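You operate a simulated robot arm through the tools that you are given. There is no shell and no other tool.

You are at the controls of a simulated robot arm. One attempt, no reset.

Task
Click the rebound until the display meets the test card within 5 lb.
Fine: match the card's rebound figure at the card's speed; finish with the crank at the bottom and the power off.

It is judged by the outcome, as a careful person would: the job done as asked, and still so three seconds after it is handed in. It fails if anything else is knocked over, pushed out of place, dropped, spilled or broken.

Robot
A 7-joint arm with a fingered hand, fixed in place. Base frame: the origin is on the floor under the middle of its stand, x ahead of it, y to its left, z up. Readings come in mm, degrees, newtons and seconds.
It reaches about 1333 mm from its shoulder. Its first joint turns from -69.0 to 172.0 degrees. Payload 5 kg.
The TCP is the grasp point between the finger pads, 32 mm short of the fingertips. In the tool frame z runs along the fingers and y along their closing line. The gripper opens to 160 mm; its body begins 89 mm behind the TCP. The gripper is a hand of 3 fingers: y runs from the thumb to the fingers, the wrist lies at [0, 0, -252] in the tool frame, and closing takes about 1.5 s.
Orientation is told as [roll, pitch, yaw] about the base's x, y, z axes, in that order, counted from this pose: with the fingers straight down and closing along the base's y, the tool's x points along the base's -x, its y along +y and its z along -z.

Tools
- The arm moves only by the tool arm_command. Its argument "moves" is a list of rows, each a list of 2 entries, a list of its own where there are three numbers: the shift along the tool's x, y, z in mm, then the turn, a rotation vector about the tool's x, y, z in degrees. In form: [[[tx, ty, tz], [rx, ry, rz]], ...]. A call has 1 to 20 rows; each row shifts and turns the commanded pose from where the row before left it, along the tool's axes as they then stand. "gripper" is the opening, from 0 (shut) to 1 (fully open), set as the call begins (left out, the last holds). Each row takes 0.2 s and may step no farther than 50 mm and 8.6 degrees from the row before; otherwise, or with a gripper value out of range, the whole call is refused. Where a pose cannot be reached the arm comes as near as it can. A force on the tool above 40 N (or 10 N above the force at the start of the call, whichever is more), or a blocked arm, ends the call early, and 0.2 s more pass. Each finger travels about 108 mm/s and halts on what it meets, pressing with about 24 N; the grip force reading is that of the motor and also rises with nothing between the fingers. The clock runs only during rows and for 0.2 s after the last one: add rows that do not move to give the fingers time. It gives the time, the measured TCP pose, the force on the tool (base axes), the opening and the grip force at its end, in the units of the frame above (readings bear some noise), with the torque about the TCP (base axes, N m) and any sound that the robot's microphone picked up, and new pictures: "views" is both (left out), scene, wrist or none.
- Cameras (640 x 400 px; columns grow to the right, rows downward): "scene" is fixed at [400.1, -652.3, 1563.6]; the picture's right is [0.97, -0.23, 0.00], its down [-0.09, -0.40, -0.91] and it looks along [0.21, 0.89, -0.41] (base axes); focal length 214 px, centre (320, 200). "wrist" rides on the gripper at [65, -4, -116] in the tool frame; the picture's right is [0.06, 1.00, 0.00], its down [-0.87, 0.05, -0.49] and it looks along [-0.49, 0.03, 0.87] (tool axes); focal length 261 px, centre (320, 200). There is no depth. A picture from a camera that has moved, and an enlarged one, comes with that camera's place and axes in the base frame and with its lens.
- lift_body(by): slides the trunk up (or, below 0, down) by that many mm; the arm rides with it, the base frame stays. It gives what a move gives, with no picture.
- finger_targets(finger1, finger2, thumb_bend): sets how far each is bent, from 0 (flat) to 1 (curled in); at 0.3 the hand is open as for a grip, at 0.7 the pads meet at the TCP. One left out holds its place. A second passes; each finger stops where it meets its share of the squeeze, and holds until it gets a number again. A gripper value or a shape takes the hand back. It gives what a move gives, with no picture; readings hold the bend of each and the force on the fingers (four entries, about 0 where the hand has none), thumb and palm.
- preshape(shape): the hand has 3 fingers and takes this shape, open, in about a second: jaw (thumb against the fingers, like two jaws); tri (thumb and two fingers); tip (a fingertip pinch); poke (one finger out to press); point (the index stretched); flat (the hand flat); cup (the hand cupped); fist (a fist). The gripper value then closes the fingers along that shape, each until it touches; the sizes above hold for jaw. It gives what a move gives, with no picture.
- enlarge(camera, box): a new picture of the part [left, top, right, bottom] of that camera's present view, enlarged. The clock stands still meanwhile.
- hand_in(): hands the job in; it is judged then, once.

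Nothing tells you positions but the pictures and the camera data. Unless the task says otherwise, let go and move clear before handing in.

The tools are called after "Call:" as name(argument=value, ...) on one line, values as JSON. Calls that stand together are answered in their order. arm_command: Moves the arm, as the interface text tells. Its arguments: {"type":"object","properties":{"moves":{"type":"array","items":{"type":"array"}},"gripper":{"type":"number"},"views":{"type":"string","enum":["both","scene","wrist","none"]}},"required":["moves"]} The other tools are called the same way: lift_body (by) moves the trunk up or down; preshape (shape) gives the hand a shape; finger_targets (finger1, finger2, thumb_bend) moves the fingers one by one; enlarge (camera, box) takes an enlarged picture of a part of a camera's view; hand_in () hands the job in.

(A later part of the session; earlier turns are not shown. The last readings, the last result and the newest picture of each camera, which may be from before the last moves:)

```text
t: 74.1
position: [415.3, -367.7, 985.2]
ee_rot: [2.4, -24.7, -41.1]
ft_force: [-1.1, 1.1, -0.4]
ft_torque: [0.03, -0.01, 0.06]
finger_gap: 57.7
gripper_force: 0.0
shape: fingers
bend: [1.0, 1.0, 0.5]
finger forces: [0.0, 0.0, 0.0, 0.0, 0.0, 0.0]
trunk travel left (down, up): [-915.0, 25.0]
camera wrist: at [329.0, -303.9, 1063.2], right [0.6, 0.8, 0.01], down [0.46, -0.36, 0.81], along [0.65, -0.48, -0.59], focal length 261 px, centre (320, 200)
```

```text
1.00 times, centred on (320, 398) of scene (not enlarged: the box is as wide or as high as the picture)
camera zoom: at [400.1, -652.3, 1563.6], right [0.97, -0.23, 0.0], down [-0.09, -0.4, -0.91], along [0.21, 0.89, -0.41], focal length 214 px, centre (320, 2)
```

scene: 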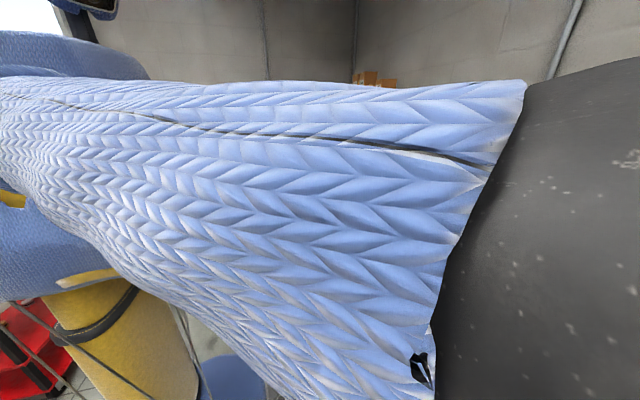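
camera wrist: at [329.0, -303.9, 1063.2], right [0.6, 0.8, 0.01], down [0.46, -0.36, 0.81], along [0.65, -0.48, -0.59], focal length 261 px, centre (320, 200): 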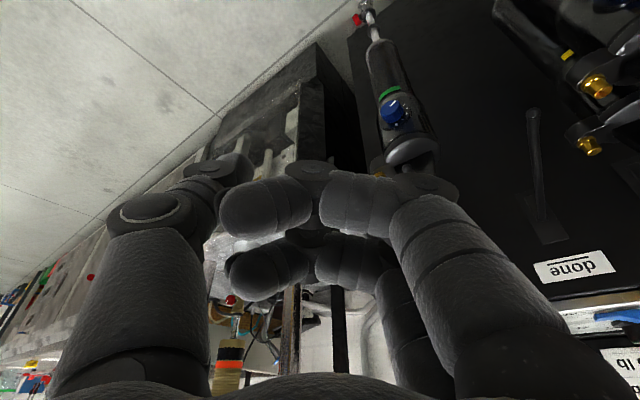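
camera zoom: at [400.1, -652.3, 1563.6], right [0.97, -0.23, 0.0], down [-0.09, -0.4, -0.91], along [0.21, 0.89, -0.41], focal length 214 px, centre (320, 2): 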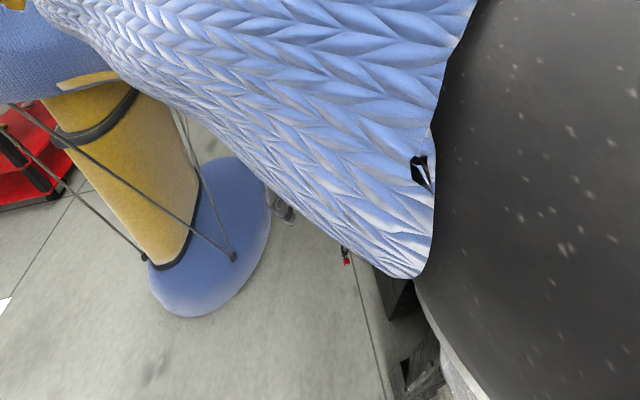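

The shock comes into view at the bottom of the wrist picture. I'll open the hand to clear the view between the fingers.

Call:
preshape(shape="jaw")

Call:
arm_command(moves=[[[0, 0, 0], [0, 0, 0]]], gripper=1, views="wrist")

Call:
enlarge(camera="wrist", box=[160, 250, 340, 380])

```text
t: 75.0
position: [416.0, -366.1, 984.9]
ee_rot: [2.3, -24.6, -41.3]
ft_force: [-0.1, 1.3, 0.1]
ft_torque: [-0.01, 0.0, 0.02]
finger_gap: 159.9
gripper_force: 0.0
shape: jaw
bend: [0.3, 0.3, 0.3]
finger forces: [0.0, 0.0, 0.0, 0.0, 0.0, 0.0]
trunk travel left (down, up): [-915.0, 25.0]
```

```text
t: 75.4
position: [416.0, -365.8, 986.2]
ee_rot: [2.2, -24.6, -41.2]
ft_force: [-0.5, -0.2, 0.0]
ft_torque: [0.0, -0.01, 0.01]
finger_gap: 159.7
gripper_force: 0.2
shape: jaw
bend: [0.3, 0.3, 0.3]
finger forces: [0.0, 0.0, 0.0, 0.0, 0.0, 0.0]
trunk travel left (down, up): [-915.0, 25.0]
camera wrist: at [330.7, -300.9, 1063.6], right [0.6, 0.8, 0.01], down [0.46, -0.36, 0.81], along [0.65, -0.48, -0.59], focal length 261 px, centre (320, 200)
```

wrist: 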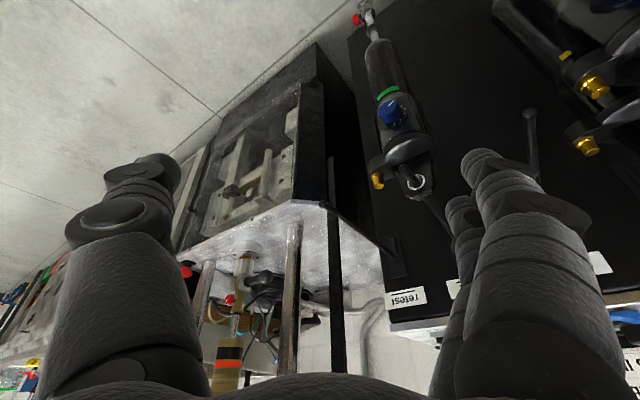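

```text
3.08 times, centred on (250, 315) of wrist
camera zoom: at [330.7, -300.9, 1063.6], right [0.6, 0.8, 0.01], down [0.46, -0.36, 0.81], along [0.65, -0.48, -0.59], focal length 802 px, centre (535, -154)
```

zoom: 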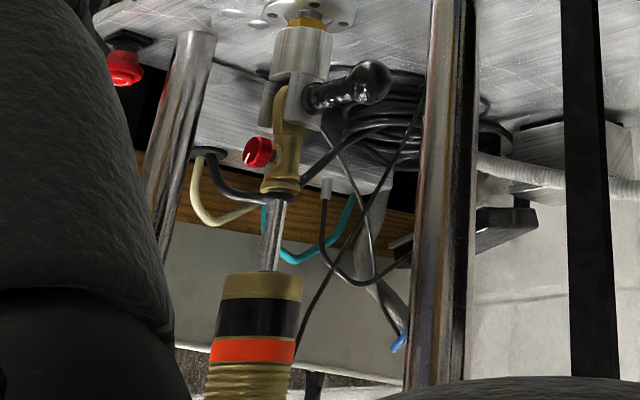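

Excellent view. The shock's lower eye has a small red knob with a white mark, on the left of the gold eyelet and facing roughly (-0.8, -0.6). The dyno is yawed about 20° to face the robot. I'll magnify the knob.

Call:
enlarge(camera="wrist", box=[205, 285, 265, 320])

Call:
enlarge(camera="wrist", box=[160, 160, 340, 280])

Call:
enlarge(camera="wrist", box=[200, 250, 300, 400])

```text
10.67 times, centred on (235, 302) of wrist
camera zoom: at [330.7, -300.9, 1063.6], right [0.6, 0.8, 0.01], down [0.46, -0.36, 0.81], along [0.65, -0.48, -0.59], focal length 2780 px, centre (1227, -893)
```

zoom: 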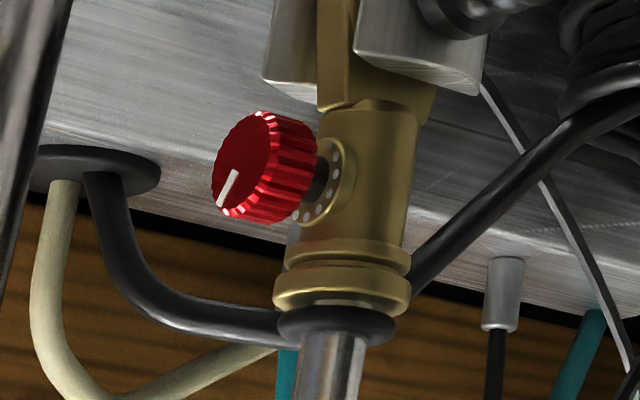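

```text
3.33 times, centred on (250, 220) of wrist
camera zoom: at [330.7, -300.9, 1063.6], right [0.6, 0.8, 0.01], down [0.46, -0.36, 0.81], along [0.65, -0.48, -0.59], focal length 869 px, centre (553, 133)
```

zoom: 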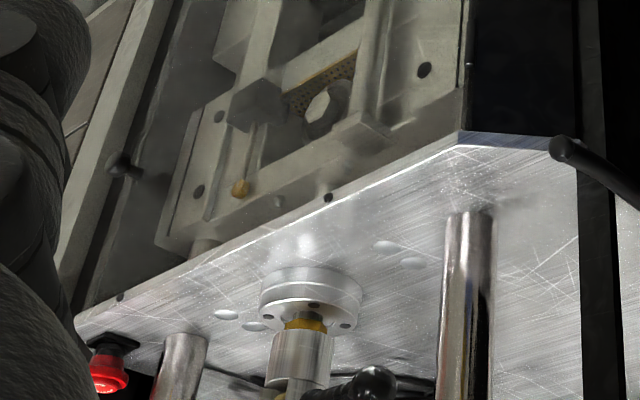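

```text
2.67 times, centred on (250, 325) of wrist
camera zoom: at [330.7, -300.9, 1063.6], right [0.6, 0.8, 0.01], down [0.46, -0.36, 0.81], along [0.65, -0.48, -0.59], focal length 695 px, centre (507, -133)
```

zoom: 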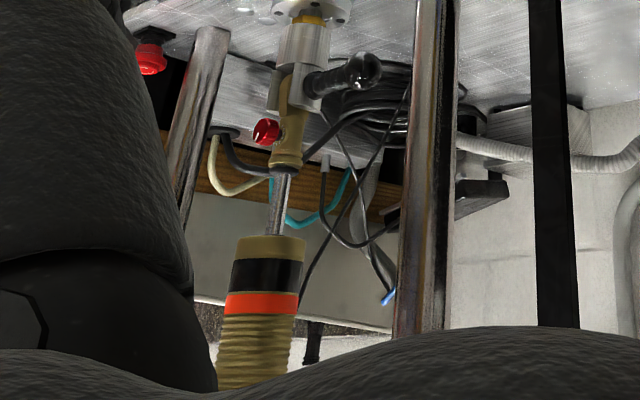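

The magnified view is very clear. The red knob is knurled, about 26 mm across, with a white mark on a face pointing roughly toward -x, and there are white click dots around its stem. I plan to reach in from the robot's side and work the knob with one finger, so I'll set finger1 out and the others curled, then move closer.

Call:
finger_targets(finger1=0.5, finger2=1.0, thumb_bend=1.0)

Call:
arm_command(moves=[[[-36.8, -18.5, 5.9], [0, 0, 0]], [[-36.8, -18.5, 5.9], [0, 0, 0]]])

Call:
enlarge(camera="scene", box=[0, 395, 640, 400])

```text
t: 76.4
position: [415.9, -366.3, 986.1]
ee_rot: [2.1, -24.6, -41.2]
ft_force: [-0.2, -0.2, -0.4]
ft_torque: [-0.01, 0.0, 0.03]
finger_gap: 39.4
gripper_force: 0.1
shape: fingers
bend: [0.5, 0.92, 0.96]
finger forces: [0.0, 0.1, 0.0, 0.0, 0.0, 0.0]
trunk travel left (down, up): [-915.0, 25.0]
```

```text
t: 77.0
position: [448.8, -438.4, 1000.6]
ee_rot: [2.2, -24.7, -40.8]
ft_force: [-0.9, -4.6, -0.3]
ft_torque: [0.49, -0.19, 0.23]
finger_gap: 39.4
gripper_force: 0.1
shape: fingers
bend: [0.5, 0.93, 0.96]
finger forces: [0.1, 0.0, 0.1, 0.0, 0.1, 0.1]
trunk travel left (down, up): [-915.0, 25.0]
camera wrist: at [363.1, -373.4, 1078.8], right [0.6, 0.8, 0.01], down [0.47, -0.36, 0.81], along [0.65, -0.48, -0.59], focal length 261 px, centre (320, 200)
```

scene: 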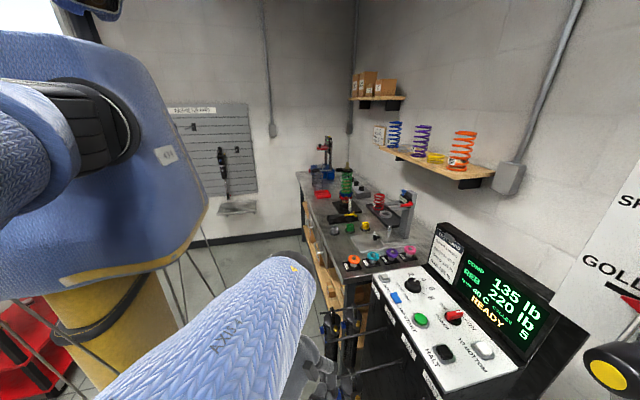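
wrist: 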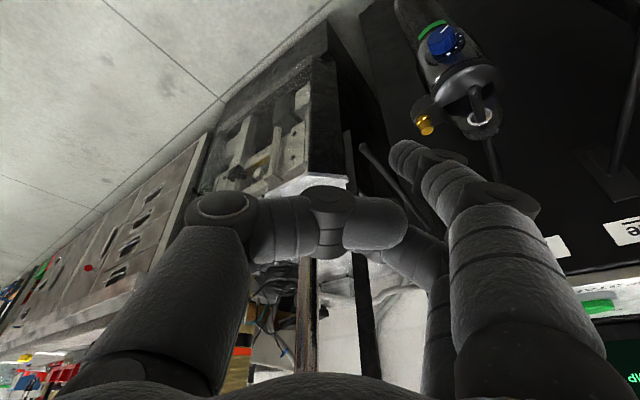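

```text
1.00 times, centred on (320, 398) of scene (not enlarged: the box is as wide or as high as the picture)
camera zoom: at [400.1, -652.3, 1563.6], right [0.97, -0.23, 0.0], down [-0.09, -0.4, -0.91], along [0.21, 0.89, -0.41], focal length 214 px, centre (320, 2)
```

zoom: 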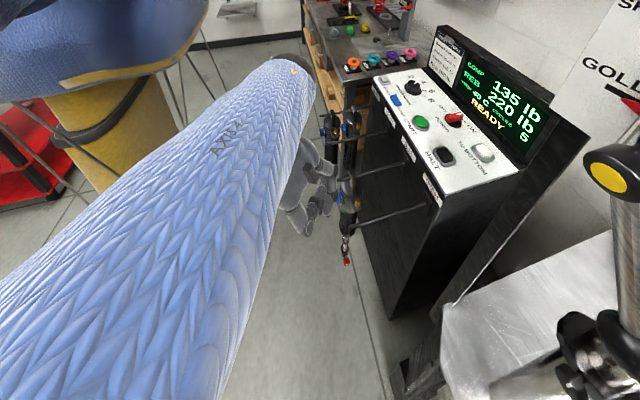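

The arm has settled into a good posture, with the elbow back toward the robot and nothing near the dyno. I'll continue toward the shock.

Call:
arm_command(moves=[[[-34, -26, 4], [0, 0, 0]], [[-34, -26, 4], [0, 0, 0]]])

Call:
enlarge(camera="scene", box=[0, 395, 640, 400])

Call:
enlarge(camera="wrist", box=[160, 250, 340, 380])

```text
t: 77.6
position: [463.5, -522.0, 1022.2]
ee_rot: [2.3, -24.7, -41.2]
ft_force: [0.4, -0.8, 0.2]
ft_torque: [0.02, -0.02, 0.0]
finger_gap: 39.6
gripper_force: 0.0
shape: fingers
bend: [0.5, 0.93, 0.96]
finger forces: [0.0, 0.1, 0.0, 0.0, 0.0, 0.1]
trunk travel left (down, up): [-915.0, 25.0]
camera wrist: at [378.8, -457.0, 1100.2], right [0.6, 0.8, 0.01], down [0.46, -0.36, 0.81], along [0.65, -0.48, -0.58], focal length 261 px, centre (320, 200)
```

scene: 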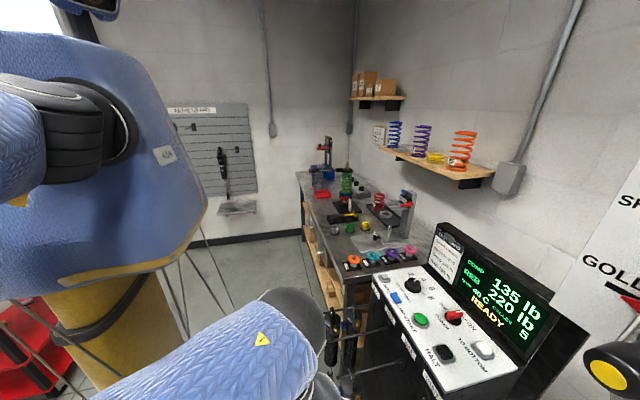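
wrist: 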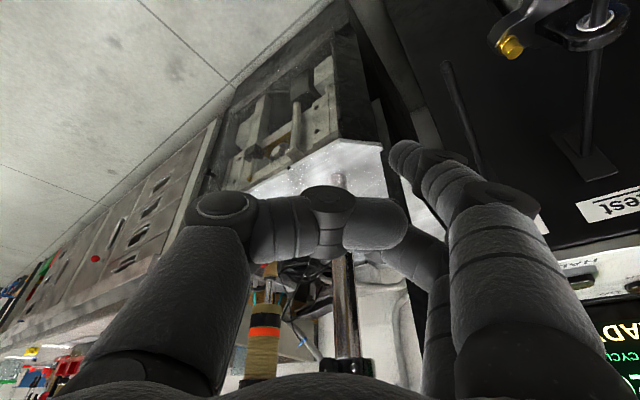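

```text
1.00 times, centred on (320, 398) of scene (not enlarged: the box is as wide or as high as the picture)
camera zoom: at [400.1, -652.3, 1563.6], right [0.97, -0.23, 0.0], down [-0.09, -0.4, -0.91], along [0.21, 0.89, -0.41], focal length 214 px, centre (320, 2)
```

zoom: 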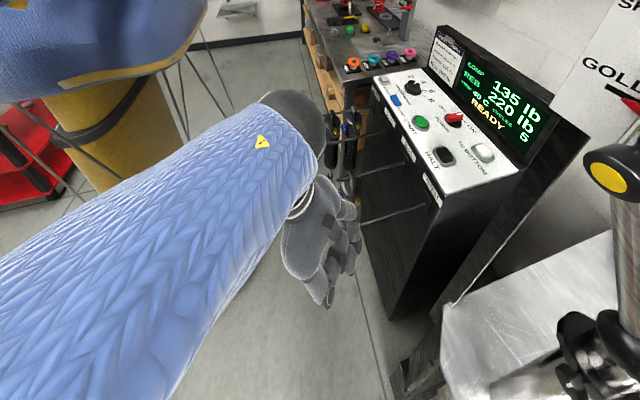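

```text
3.08 times, centred on (250, 315) of wrist
camera zoom: at [378.8, -457.0, 1100.2], right [0.6, 0.8, 0.01], down [0.46, -0.36, 0.81], along [0.65, -0.48, -0.58], focal length 802 px, centre (535, -154)
```

zoom: 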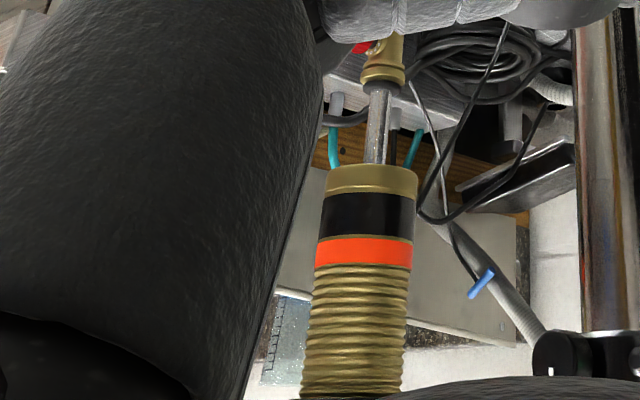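

I now triangulate the knob centre at about (694, -829, 898), in front of the shock shaft at (722, -833). I'll tilt to about -45° and yaw to -50° for the approach.

Call:
arm_command(moves=[[[0, 0, 0], [0, -6.7, 0]], [[0, 0, 0], [0, -6.7, 0]], [[0, 0, 0], [0, -6.7, 0]], [[0, 0, 0], [3.2, 0, 3.2]], [[0, 0, 0], [3.2, 0, 3.2]]])

Call:
enlarge(camera="scene", box=[0, 395, 640, 400])

```text
t: 78.8
position: [465.0, -516.5, 1019.3]
ee_rot: [3.3, -42.5, -41.7]
ft_force: [-0.4, -0.7, -0.1]
ft_torque: [0.03, 0.03, 0.02]
finger_gap: 39.7
gripper_force: 0.1
shape: fingers
bend: [0.5, 0.93, 0.96]
finger forces: [0.0, 0.1, 0.0, 0.0, 0.0, 0.0]
out of reach, approached as far as the arm can: row 3, 4, 5
trunk travel left (down, up): [-915.0, 25.0]
camera wrist: at [365.4, -440.1, 1061.1], right [0.6, 0.8, 0.0], down [0.25, -0.19, 0.95], along [0.76, -0.57, -0.31], focal length 261 px, centre (320, 200)
```

scene: 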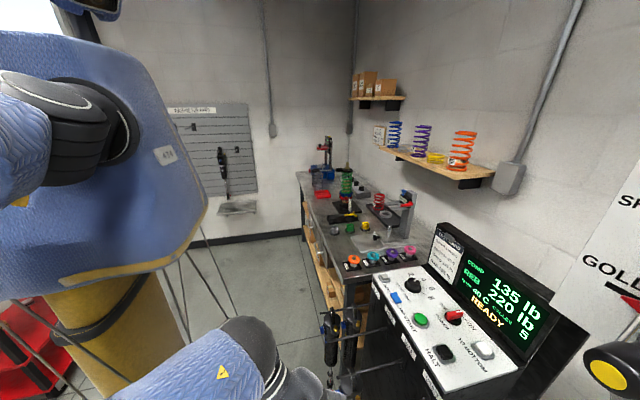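
wrist: 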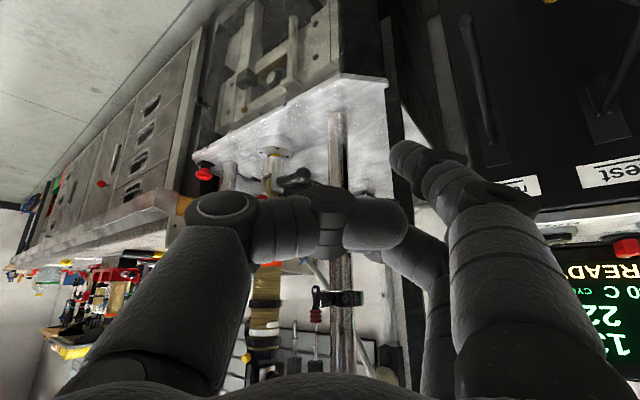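

```text
1.00 times, centred on (320, 398) of scene (not enlarged: the box is as wide or as high as the picture)
camera zoom: at [400.1, -652.3, 1563.6], right [0.97, -0.23, 0.0], down [-0.09, -0.4, -0.91], along [0.21, 0.89, -0.41], focal length 214 px, centre (320, 2)
```

zoom: 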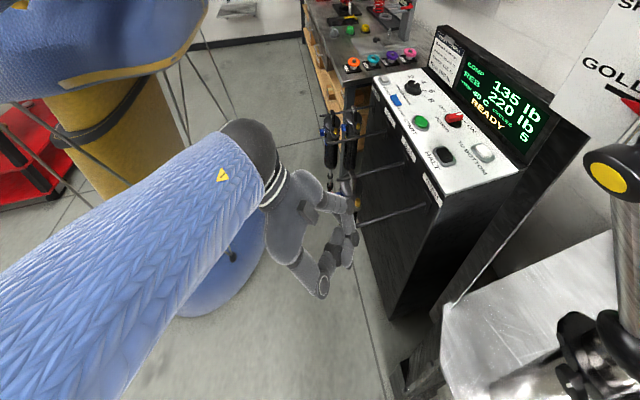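

Call:
enlarge(camera="wrist", box=[180, 130, 340, 250])

Call:
enlarge(camera="wrist", box=[200, 250, 420, 395])

```text
3.33 times, centred on (260, 190) of wrist
camera zoom: at [365.4, -440.1, 1061.1], right [0.6, 0.8, 0.0], down [0.25, -0.19, 0.95], along [0.76, -0.57, -0.31], focal length 869 px, centre (520, 233)
```

zoom: 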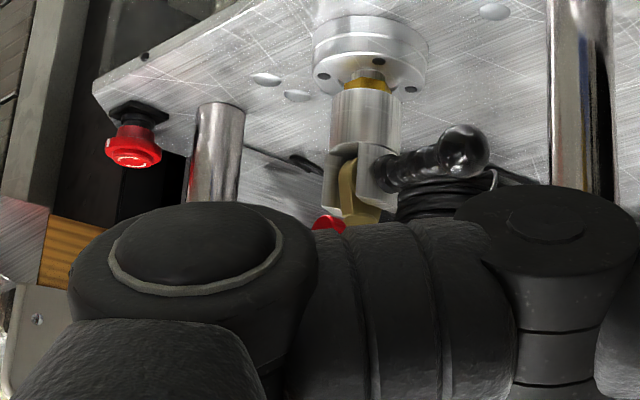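

```text
2.76 times, centred on (310, 322) of wrist
camera zoom: at [365.4, -440.1, 1061.1], right [0.6, 0.8, 0.0], down [0.25, -0.19, 0.95], along [0.76, -0.57, -0.31], focal length 719 px, centre (348, -138)
```

zoom: 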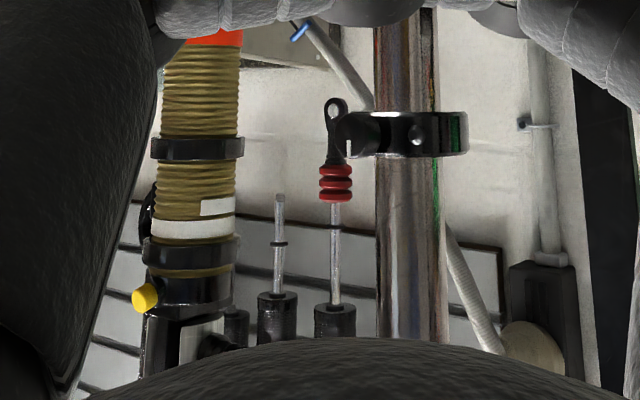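

The plate is at z≈787 and the left post at about (680, -925). I'll move toward a point in front of and above the knob, checking halfway.

Call:
arm_command(moves=[[[-28.8, -17.55, 30.5], [0, 0, 0]], [[-28.8, -17.55, 30.5], [0, 0, 0]], [[-28.8, -17.55, 30.5], [0, 0, 0]], [[-28.8, -17.55, 30.5], [0, 0, 0]]])

Call:
enlarge(camera="scene", box=[0, 395, 640, 400])

Call:
enlarge(camera="wrist", box=[180, 100, 420, 250])

```text
t: 79.8
position: [549.8, -679.6, 1006.5]
ee_rot: [3.3, -42.4, -41.8]
ft_force: [0.6, 0.2, -1.2]
ft_torque: [-0.02, 0.0, 0.0]
finger_gap: 39.7
gripper_force: 0.1
shape: fingers
bend: [0.5, 0.93, 0.96]
finger forces: [0.1, 0.0, 0.1, 0.1, 0.1, 0.1]
trunk travel left (down, up): [-915.0, 25.0]
camera wrist: at [448.6, -603.5, 1048.4], right [0.6, 0.8, 0.0], down [0.25, -0.19, 0.95], along [0.76, -0.57, -0.31], focal length 261 px, centre (320, 200)
```

scene: 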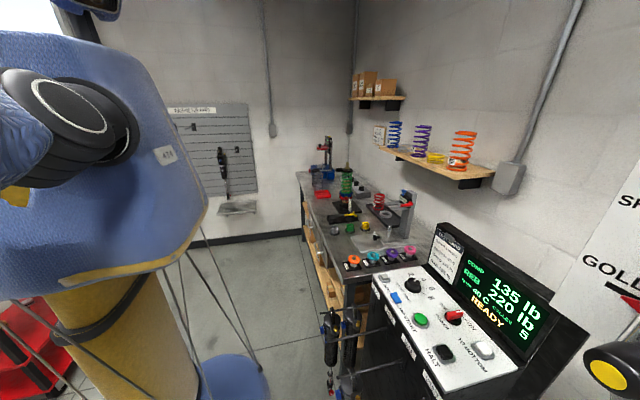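
wrist: 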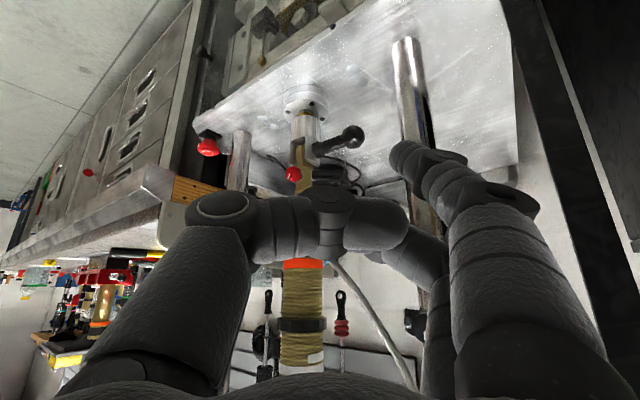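

```text
1.00 times, centred on (320, 398) of scene (not enlarged: the box is as wide or as high as the picture)
camera zoom: at [400.1, -652.3, 1563.6], right [0.97, -0.23, 0.0], down [-0.09, -0.4, -0.91], along [0.21, 0.89, -0.41], focal length 214 px, centre (320, 2)
```

zoom: 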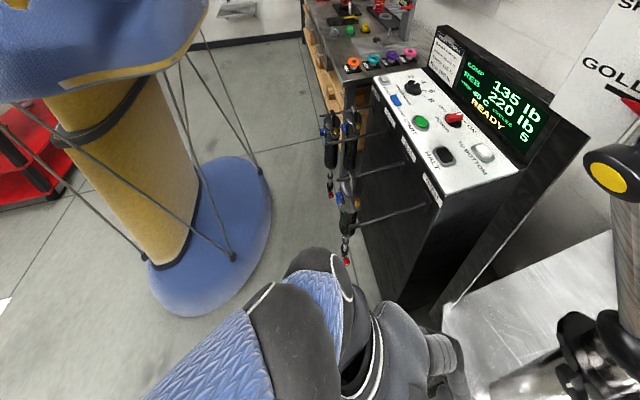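

```text
2.67 times, centred on (300, 175) of wrist
camera zoom: at [448.6, -603.5, 1048.4], right [0.6, 0.8, 0.0], down [0.25, -0.19, 0.95], along [0.76, -0.57, -0.31], focal length 695 px, centre (373, 267)
```

zoom: 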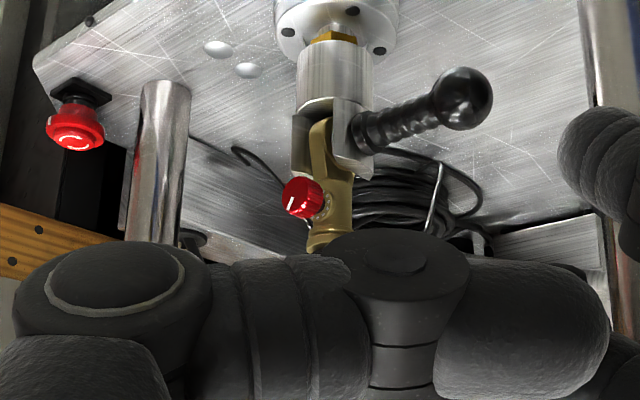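

Very clear view now: E-stop at left, pin handle at right, red knob in the middle. I'll advance a bit more to refine the knob's position.

Call:
arm_command(moves=[[[-28.8, -17.55, 25], [0, 0, 0]], [[-28.8, -17.55, 25], [0, 0, 0]]], views="wrist")

Call:
enlarge(camera="wrist", box=[220, 80, 460, 230])

Call:
enlarge(camera="scene", box=[320, 390, 640, 400])

```text
t: 80.4
position: [584.2, -756.6, 1007.0]
ee_rot: [3.5, -42.4, -41.8]
ft_force: [-0.4, 0.5, -0.2]
ft_torque: [0.05, 0.01, -0.04]
finger_gap: 39.7
gripper_force: 0.0
shape: fingers
bend: [0.5, 0.93, 0.96]
finger forces: [0.1, 0.0, 0.0, 0.0, 0.0, 0.0]
trunk travel left (down, up): [-915.0, 25.0]
camera wrist: at [484.8, -680.4, 1049.3], right [0.6, 0.8, 0.0], down [0.25, -0.19, 0.95], along [0.76, -0.57, -0.31], focal length 261 px, centre (320, 200)
```

wrist: 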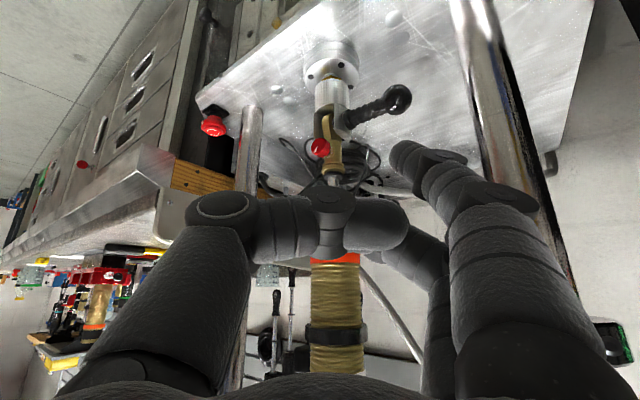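

```text
2.67 times, centred on (340, 155) of wrist
camera zoom: at [484.8, -680.4, 1049.3], right [0.6, 0.8, 0.0], down [0.25, -0.19, 0.95], along [0.76, -0.57, -0.31], focal length 695 px, centre (267, 320)
```

zoom: 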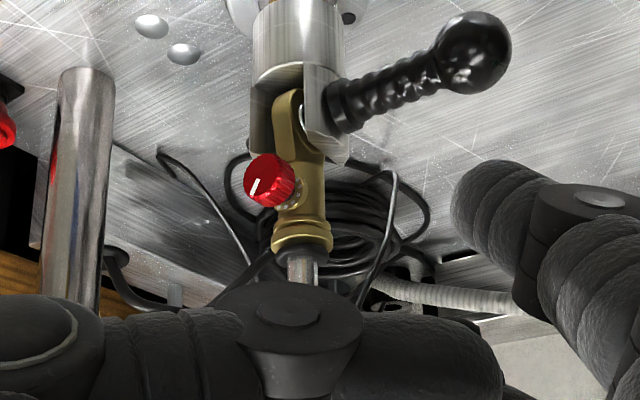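

```text
2.00 times, centred on (480, 395) of scene
camera zoom: at [400.1, -652.3, 1563.6], right [0.97, -0.23, 0.0], down [-0.09, -0.4, -0.91], along [0.21, 0.89, -0.41], focal length 429 px, centre (0, -190)
```

zoom: 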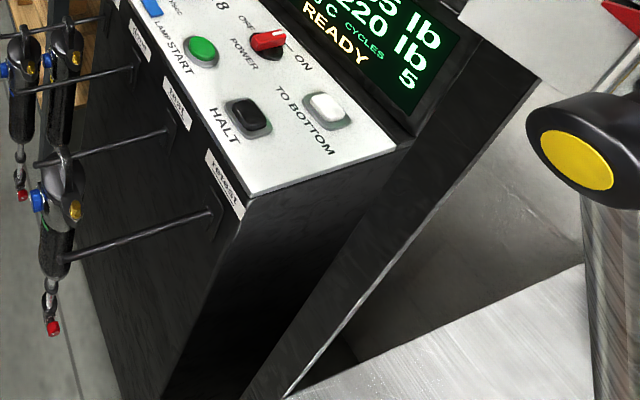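

Refined knob centre: about (703, -842, 895), radius ~12 mm. I'll bring finger1's tip to a point just above and in front of it.

Call:
arm_command(moves=[[[-22, -14.1, 26.9], [0, 0, 0]], [[-22, -14.1, 26.9], [0, 0, 0]], [[-22, -14.1, 26.9], [0, 0, 0]]])

Call:
enlarge(camera="wrist", box=[260, 60, 500, 210])

Call:
enlarge(camera="scene", box=[0, 395, 640, 400])

```text
t: 81.2
position: [637.3, -850.1, 994.3]
ee_rot: [3.2, -42.4, -41.9]
ft_force: [0.6, 0.3, -0.8]
ft_torque: [0.0, 0.04, 0.02]
finger_gap: 39.9
gripper_force: 0.1
shape: fingers
bend: [0.5, 0.93, 0.96]
finger forces: [0.0, 0.0, 0.0, 0.1, 0.1, 0.0]
trunk travel left (down, up): [-915.0, 25.0]
camera wrist: at [537.8, -774.1, 1035.2], right [0.6, 0.8, 0.0], down [0.25, -0.19, 0.95], along [0.76, -0.57, -0.31], focal length 261 px, centre (320, 200)
```

scene: 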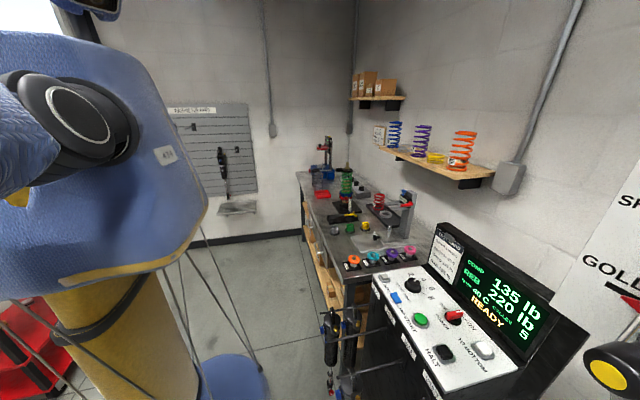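
wrist: 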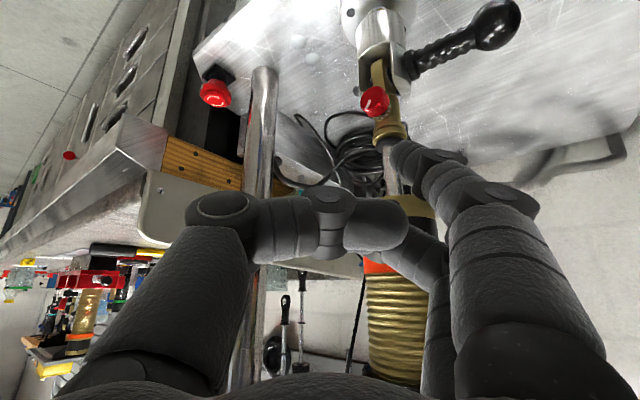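

```text
2.67 times, centred on (380, 135) of wrist
camera zoom: at [537.8, -774.1, 1035.2], right [0.6, 0.8, 0.0], down [0.25, -0.19, 0.95], along [0.76, -0.57, -0.31], focal length 695 px, centre (160, 373)
```

zoom: 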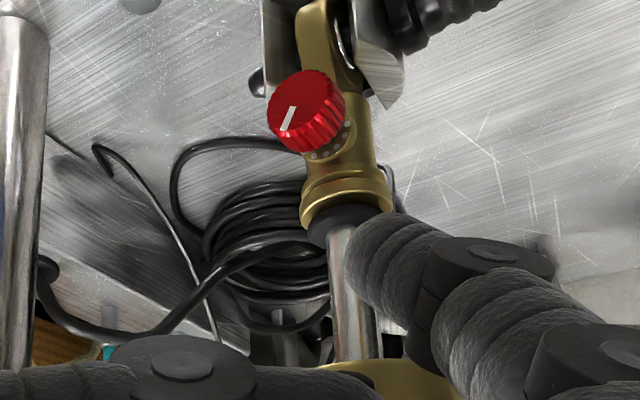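

```text
1.00 times, centred on (320, 398) of scene (not enlarged: the box is as wide or as high as the picture)
camera zoom: at [400.1, -652.3, 1563.6], right [0.97, -0.23, 0.0], down [-0.09, -0.4, -0.91], along [0.21, 0.89, -0.41], focal length 214 px, centre (320, 2)
```

zoom: 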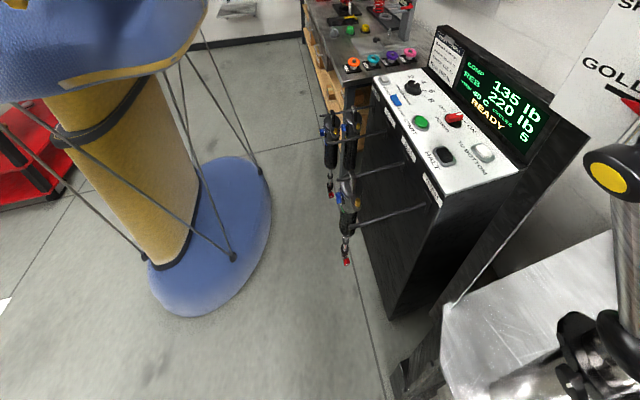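

The knob centre is now confirmed at (704, -843, 895). Pressing on top would foul the gold collar, so I'll press on its +y side and roll that side downward, which is counter-clockwise seen from the front (normally softer). First I'll move the fingertip to just beside it.

Call:
arm_command(moves=[[[10.5, 6.9, 17.5], [0, 0, 0]], [[10.5, 6.9, 17.5], [0, 0, 0]], [[10.5, 6.9, 17.5], [0, 0, 0]]], views="wrist")

Call:
enlarge(camera="wrist", box=[280, 60, 480, 190])

```text
t: 82.0
position: [663.0, -841.2, 929.3]
ee_rot: [3.3, -42.3, -41.8]
ft_force: [0.6, -0.1, -0.6]
ft_torque: [0.0, 0.03, 0.01]
finger_gap: 40.0
gripper_force: 0.1
shape: fingers
bend: [0.5, 0.93, 0.96]
finger forces: [0.0, 0.0, 0.0, 0.0, 0.0, 0.1]
trunk travel left (down, up): [-915.0, 25.0]
camera wrist: at [563.6, -764.1, 971.8], right [0.6, 0.8, 0.0], down [0.25, -0.19, 0.95], along [0.76, -0.57, -0.31], focal length 261 px, centre (320, 200)
```

wrist: 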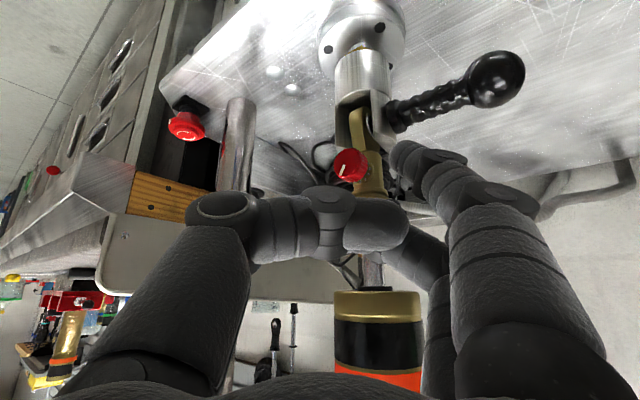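

```text
3.08 times, centred on (380, 125) of wrist
camera zoom: at [563.6, -764.1, 971.8], right [0.6, 0.8, 0.0], down [0.25, -0.19, 0.95], along [0.76, -0.57, -0.31], focal length 802 px, centre (135, 431)
```

zoom: 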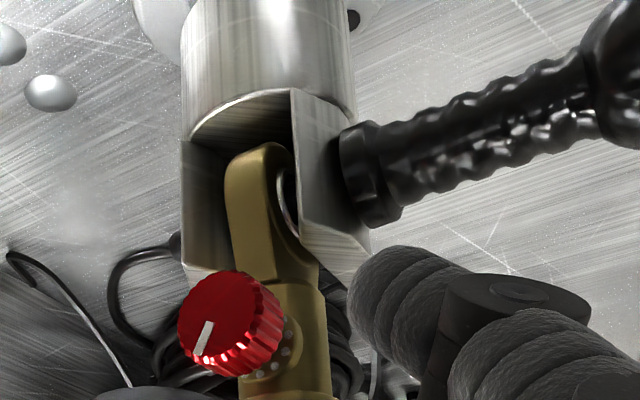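

The fingertip is right beside the knob (about 9 mm to contact). I'll move in along -y gently until it touches.

Call:
arm_command(moves=[[[-4.5, -3.8, -0.2], [0, 0, 0]], [[-0.74, -1.16, 0.6], [0, 0, 0]], [[-0.74, -1.16, 0.6], [0, 0, 0]], [[-0.74, -1.16, 0.6], [0, 0, 0]]], views="wrist")

Call:
enlarge(camera="wrist", box=[280, 80, 480, 210])

```text
t: 83.0
position: [662.9, -850.9, 933.0]
ee_rot: [3.3, -42.4, -41.8]
ft_force: [-0.7, 0.5, 0.5]
ft_torque: [-0.02, -0.04, 0.0]
finger_gap: 39.8
gripper_force: 0.1
shape: fingers
bend: [0.5, 0.93, 0.96]
finger forces: [0.0, 0.0, 0.1, 0.1, 0.1, 0.0]
trunk travel left (down, up): [-915.0, 25.0]
camera wrist: at [563.3, -774.2, 974.5], right [0.6, 0.8, 0.0], down [0.25, -0.19, 0.95], along [0.76, -0.57, -0.31], focal length 261 px, centre (320, 200)
```

wrist: 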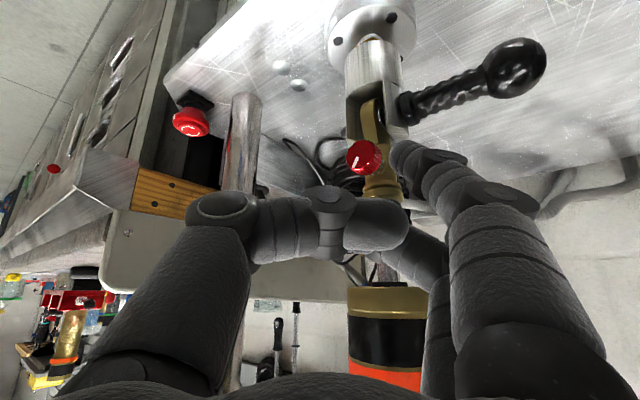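

```text
3.08 times, centred on (380, 145) of wrist
camera zoom: at [563.3, -774.2, 974.5], right [0.6, 0.8, 0.0], down [0.25, -0.19, 0.95], along [0.76, -0.57, -0.31], focal length 802 px, centre (135, 369)
```

zoom: 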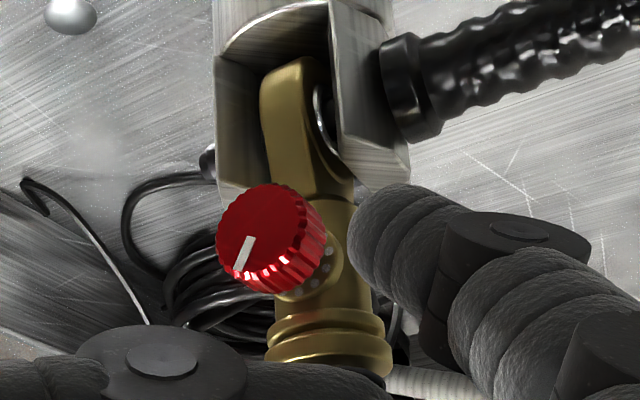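

Still a few millimetres away. Continuing.

Call:
arm_command(moves=[[[-0.74, -1.16, 0.6], [0, 0, 0]], [[-0.74, -1.16, 0.6], [0, 0, 0]], [[-0.74, -1.16, 0.6], [0, 0, 0]], [[-0.5, -0.77, 0.4], [0, 0, 0]]], views="wrist")

Call:
enlarge(camera="wrist", box=[280, 80, 480, 210])

```text
t: 84.0
position: [660.7, -855.8, 932.9]
ee_rot: [3.4, -42.4, -41.8]
ft_force: [0.3, -0.5, 0.3]
ft_torque: [-0.03, 0.01, -0.01]
finger_gap: 39.9
gripper_force: 0.0
shape: fingers
bend: [0.5, 0.93, 0.96]
finger forces: [0.0, 0.0, 0.1, 0.0, 0.0, 0.0]
trunk travel left (down, up): [-915.0, 25.0]
camera wrist: at [562.6, -780.0, 973.8], right [0.6, 0.8, 0.0], down [0.25, -0.19, 0.95], along [0.76, -0.57, -0.31], focal length 261 px, centre (320, 200)
```

wrist: 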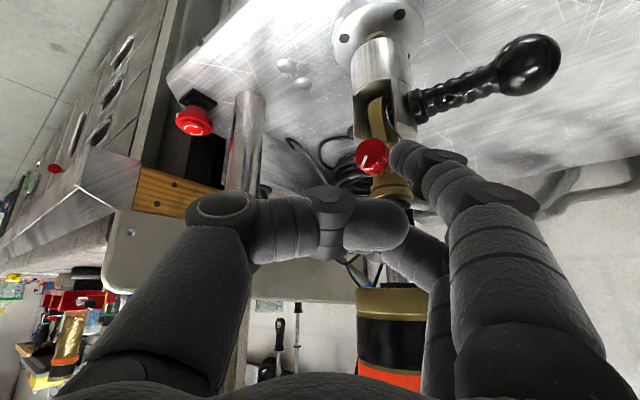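

```text
3.08 times, centred on (380, 145) of wrist
camera zoom: at [562.6, -780.0, 973.8], right [0.6, 0.8, 0.0], down [0.25, -0.19, 0.95], along [0.76, -0.57, -0.31], focal length 802 px, centre (135, 369)
```

zoom: 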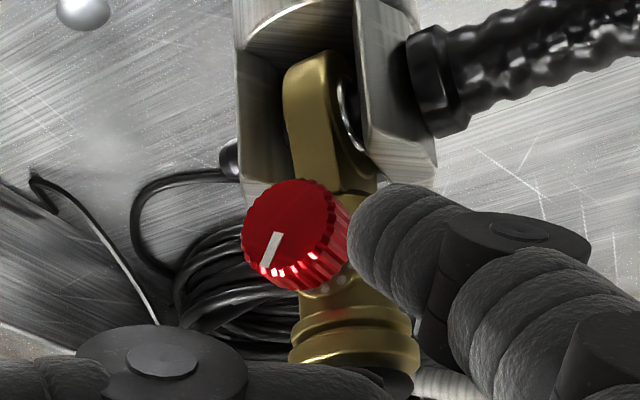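

Call:
arm_command(moves=[[[-0.49, -0.77, 0.4], [0, 0, 0]], [[-0.49, -0.77, 0.4], [0, 0, 0]], [[-0.49, -0.77, 0.4], [0, 0, 0]]], views="wrist")

Call:
enlarge(camera="wrist", box=[280, 80, 480, 210])

```text
t: 84.8
position: [662.5, -859.7, 931.6]
ee_rot: [3.3, -42.5, -41.8]
ft_force: [-0.3, -0.5, -1.0]
ft_torque: [0.01, 0.03, -0.01]
finger_gap: 40.3
gripper_force: 0.1
shape: fingers
bend: [0.5, 0.93, 0.96]
finger forces: [0.0, 0.0, 0.0, 0.0, 0.0, 0.0]
trunk travel left (down, up): [-915.0, 25.0]
camera wrist: at [562.8, -783.0, 973.9], right [0.6, 0.8, 0.0], down [0.25, -0.19, 0.95], along [0.76, -0.57, -0.31], focal length 261 px, centre (320, 200)
```

wrist: 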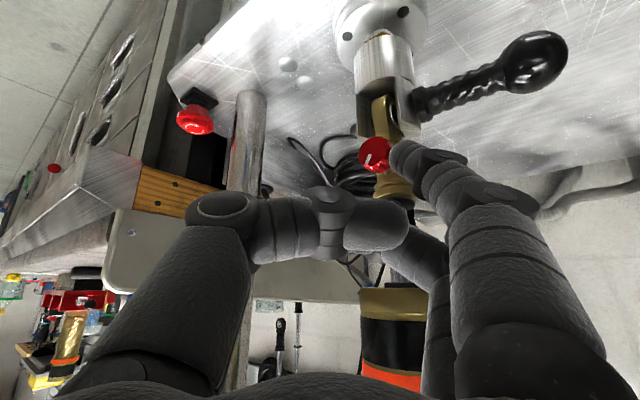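

```text
3.08 times, centred on (380, 145) of wrist
camera zoom: at [562.8, -783.0, 973.9], right [0.6, 0.8, 0.0], down [0.25, -0.19, 0.95], along [0.76, -0.57, -0.31], focal length 802 px, centre (135, 369)
```

zoom: 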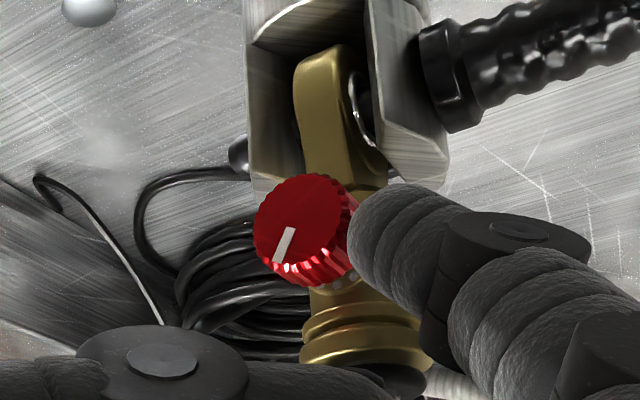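

The finger is slightly higher and nearer than I reckoned. I'll lower it 5 mm and keep easing in until I feel contact.

Call:
arm_command(moves=[[[3.4, -0.2, 3.7], [0, 0, 0]], [[-0.49, -0.77, 0.4], [0, 0, 0]], [[-0.49, -0.77, 0.4], [0, 0, 0]]], views="wrist")

Call:
enlarge(camera="wrist", box=[280, 80, 480, 210])

```text
t: 85.6
position: [662.4, -861.9, 927.7]
ee_rot: [3.4, -42.5, -41.8]
ft_force: [0.3, 0.3, 0.6]
ft_torque: [-0.01, 0.01, 0.0]
finger_gap: 40.0
gripper_force: 0.1
shape: fingers
bend: [0.5, 0.93, 0.96]
finger forces: [0.1, 0.0, 0.0, 0.1, 0.0, 0.0]
trunk travel left (down, up): [-915.0, 25.0]
camera wrist: at [562.8, -785.4, 969.0], right [0.6, 0.8, 0.0], down [0.25, -0.19, 0.95], along [0.76, -0.57, -0.31], focal length 261 px, centre (320, 200)
```

wrist: 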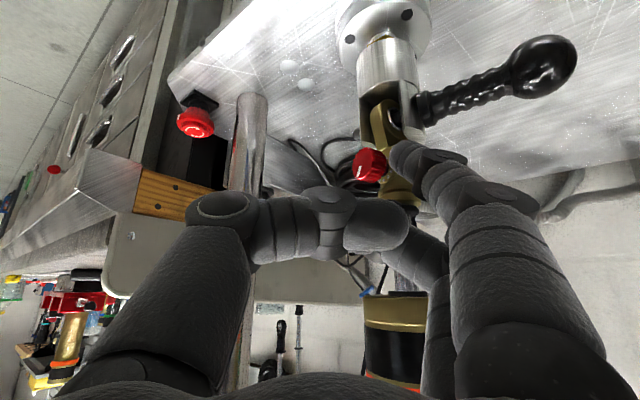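

```text
3.08 times, centred on (380, 145) of wrist
camera zoom: at [562.8, -785.4, 969.0], right [0.6, 0.8, 0.0], down [0.25, -0.19, 0.95], along [0.76, -0.57, -0.31], focal length 802 px, centre (135, 369)
```

zoom: 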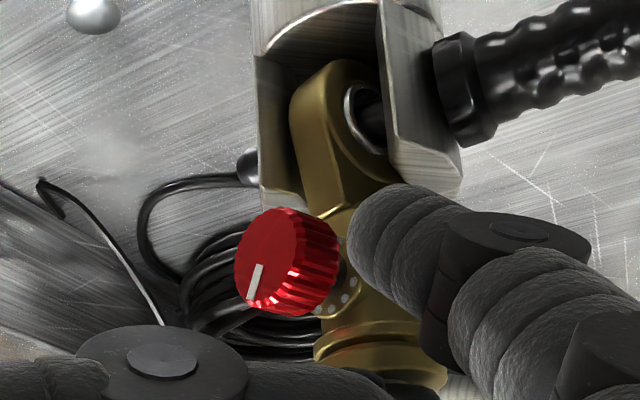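

The push turned the eyelet itself a little about the shaft, because its bearing swivels, so one-sided pushing isn't right. A proper pinch with the hand pointing nearly along the knob's axis will cancel the side forces. I'll back off and try to get the hand nearer horizontal and facing +x.

Call:
arm_command(moves=[[[0.5, 3.8, -2], [0, 0, 0]], [[0, 0, -35], [0, 0, 0]], [[0, 0, -40], [0, 0, 0]], [[0, 0, 0], [-4.95, 0.28, -5.39]], [[0, 0, 0], [-4.95, 0.28, -5.39]], [[0, 0, 0], [-4.95, 0.28, -5.39]]])

Call:
enlarge(camera="wrist", box=[220, 40, 460, 190])

Call:
enlarge(camera="scene", box=[0, 395, 640, 400])

```text
t: 87.0
position: [624.2, -826.4, 985.6]
ee_rot: [3.4, -42.6, -19.8]
ft_force: [-0.2, 0.6, 0.1]
ft_torque: [0.03, -0.01, -0.01]
finger_gap: 40.4
gripper_force: 0.2
shape: fingers
bend: [0.5, 0.93, 0.96]
finger forces: [0.1, 0.0, 0.0, 0.0, 0.0, 0.1]
trunk travel left (down, up): [-915.0, 25.0]
camera wrist: at [502.9, -793.4, 1026.4], right [0.26, 0.97, 0.0], down [0.3, -0.08, 0.95], along [0.92, -0.24, -0.31], focal length 261 px, centre (320, 200)
```

scene: 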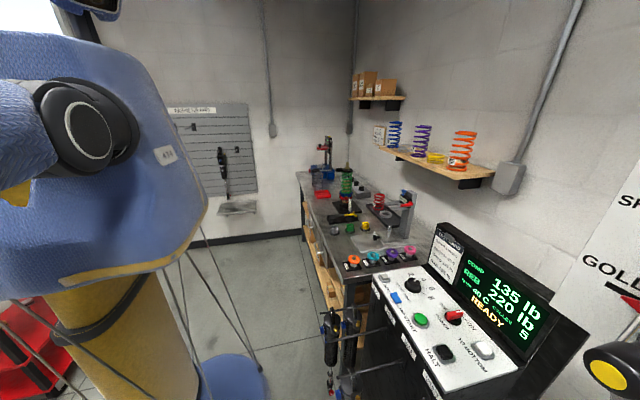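
wrist: 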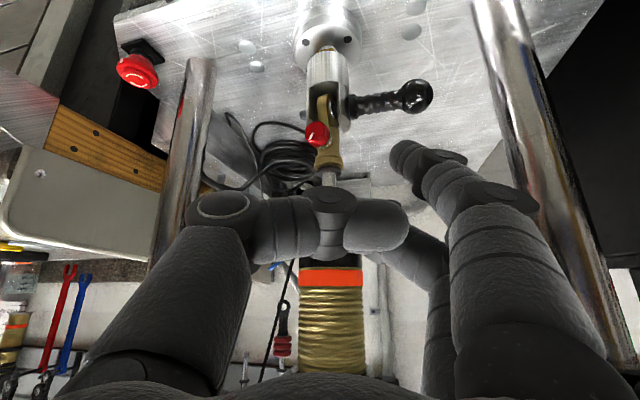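

```text
2.67 times, centred on (340, 115) of wrist
camera zoom: at [502.9, -793.4, 1026.4], right [0.26, 0.97, 0.0], down [0.3, -0.08, 0.95], along [0.92, -0.24, -0.31], focal length 695 px, centre (267, 427)
```

zoom: 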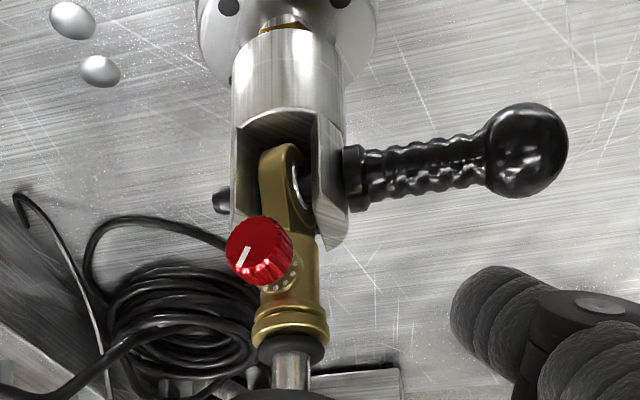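

```text
1.00 times, centred on (320, 398) of scene (not enlarged: the box is as wide or as high as the picture)
camera zoom: at [400.1, -652.3, 1563.6], right [0.97, -0.23, 0.0], down [-0.09, -0.4, -0.91], along [0.21, 0.89, -0.41], focal length 214 px, centre (320, 2)
```

zoom: 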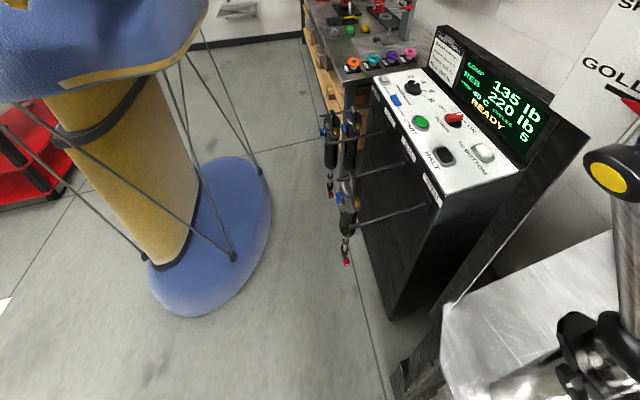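

The hand turns this way without trouble, and re-checking the geometry puts the left post farther away at about (723, -1003). The knob now faces roughly (-0.8, -0.6), so I'll keep turning so the fingers point along its axis, moving the hand toward -y as I go.

Call:
arm_command(moves=[[[0, -10, 0], [-4.5, 0.25, -4.9]], [[0, -10, 0], [-4.5, 0.25, -4.9]], [[0, -10, 0], [-4.5, 0.25, -4.9]], [[0, -10, 0], [-4.5, 0.25, -4.9]], [[0, -10, 0], [-4.5, 0.25, -4.9]]])

Call:
enlarge(camera="wrist", box=[220, 40, 460, 190])

Call:
enlarge(camera="scene", box=[0, 395, 640, 400])

```text
t: 88.2
position: [619.8, -876.9, 981.6]
ee_rot: [3.3, -42.7, 13.5]
ft_force: [-0.6, 0.4, 0.0]
ft_torque: [0.02, -0.05, -0.01]
finger_gap: 40.5
gripper_force: 0.0
shape: fingers
bend: [0.5, 0.93, 0.97]
finger forces: [0.0, 0.0, 0.1, 0.0, 0.0, 0.0]
trunk travel left (down, up): [-915.0, 25.0]
camera wrist: at [501.8, -916.8, 1022.7], right [-0.32, 0.95, 0.0], down [0.29, 0.1, 0.95], along [0.9, 0.3, -0.3], focal length 261 px, centre (320, 200)
```

scene: 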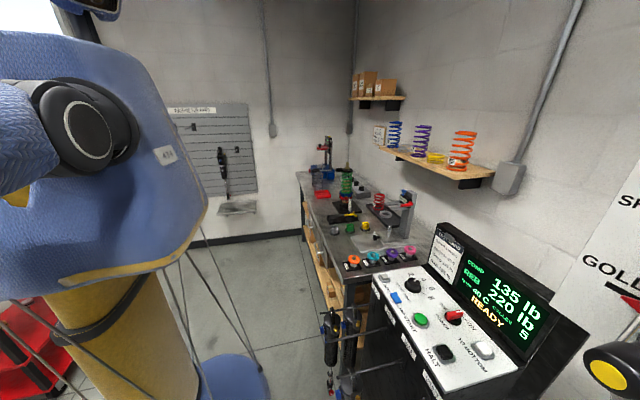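
wrist: 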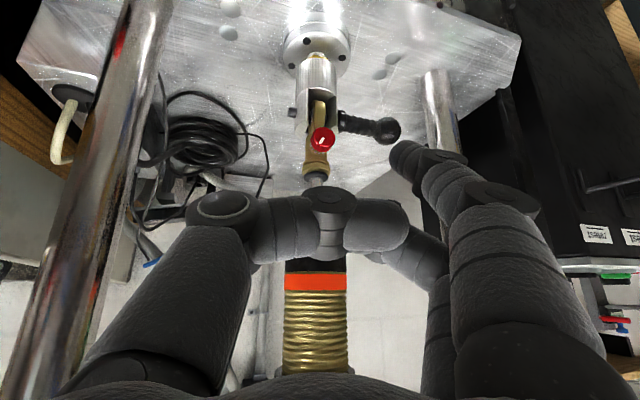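

```text
2.67 times, centred on (340, 115) of wrist
camera zoom: at [501.8, -916.8, 1022.7], right [-0.32, 0.95, 0.0], down [0.29, 0.1, 0.95], along [0.9, 0.3, -0.3], focal length 695 px, centre (267, 427)
```

zoom: 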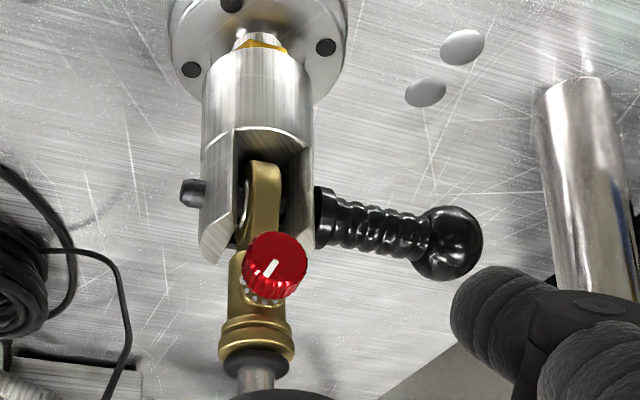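

```text
1.00 times, centred on (320, 398) of scene (not enlarged: the box is as wide or as high as the picture)
camera zoom: at [400.1, -652.3, 1563.6], right [0.97, -0.23, 0.0], down [-0.09, -0.4, -0.91], along [0.21, 0.89, -0.41], focal length 214 px, centre (320, 2)
```

zoom: 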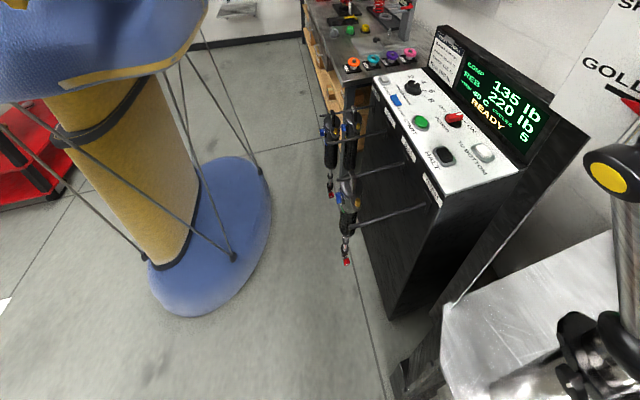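

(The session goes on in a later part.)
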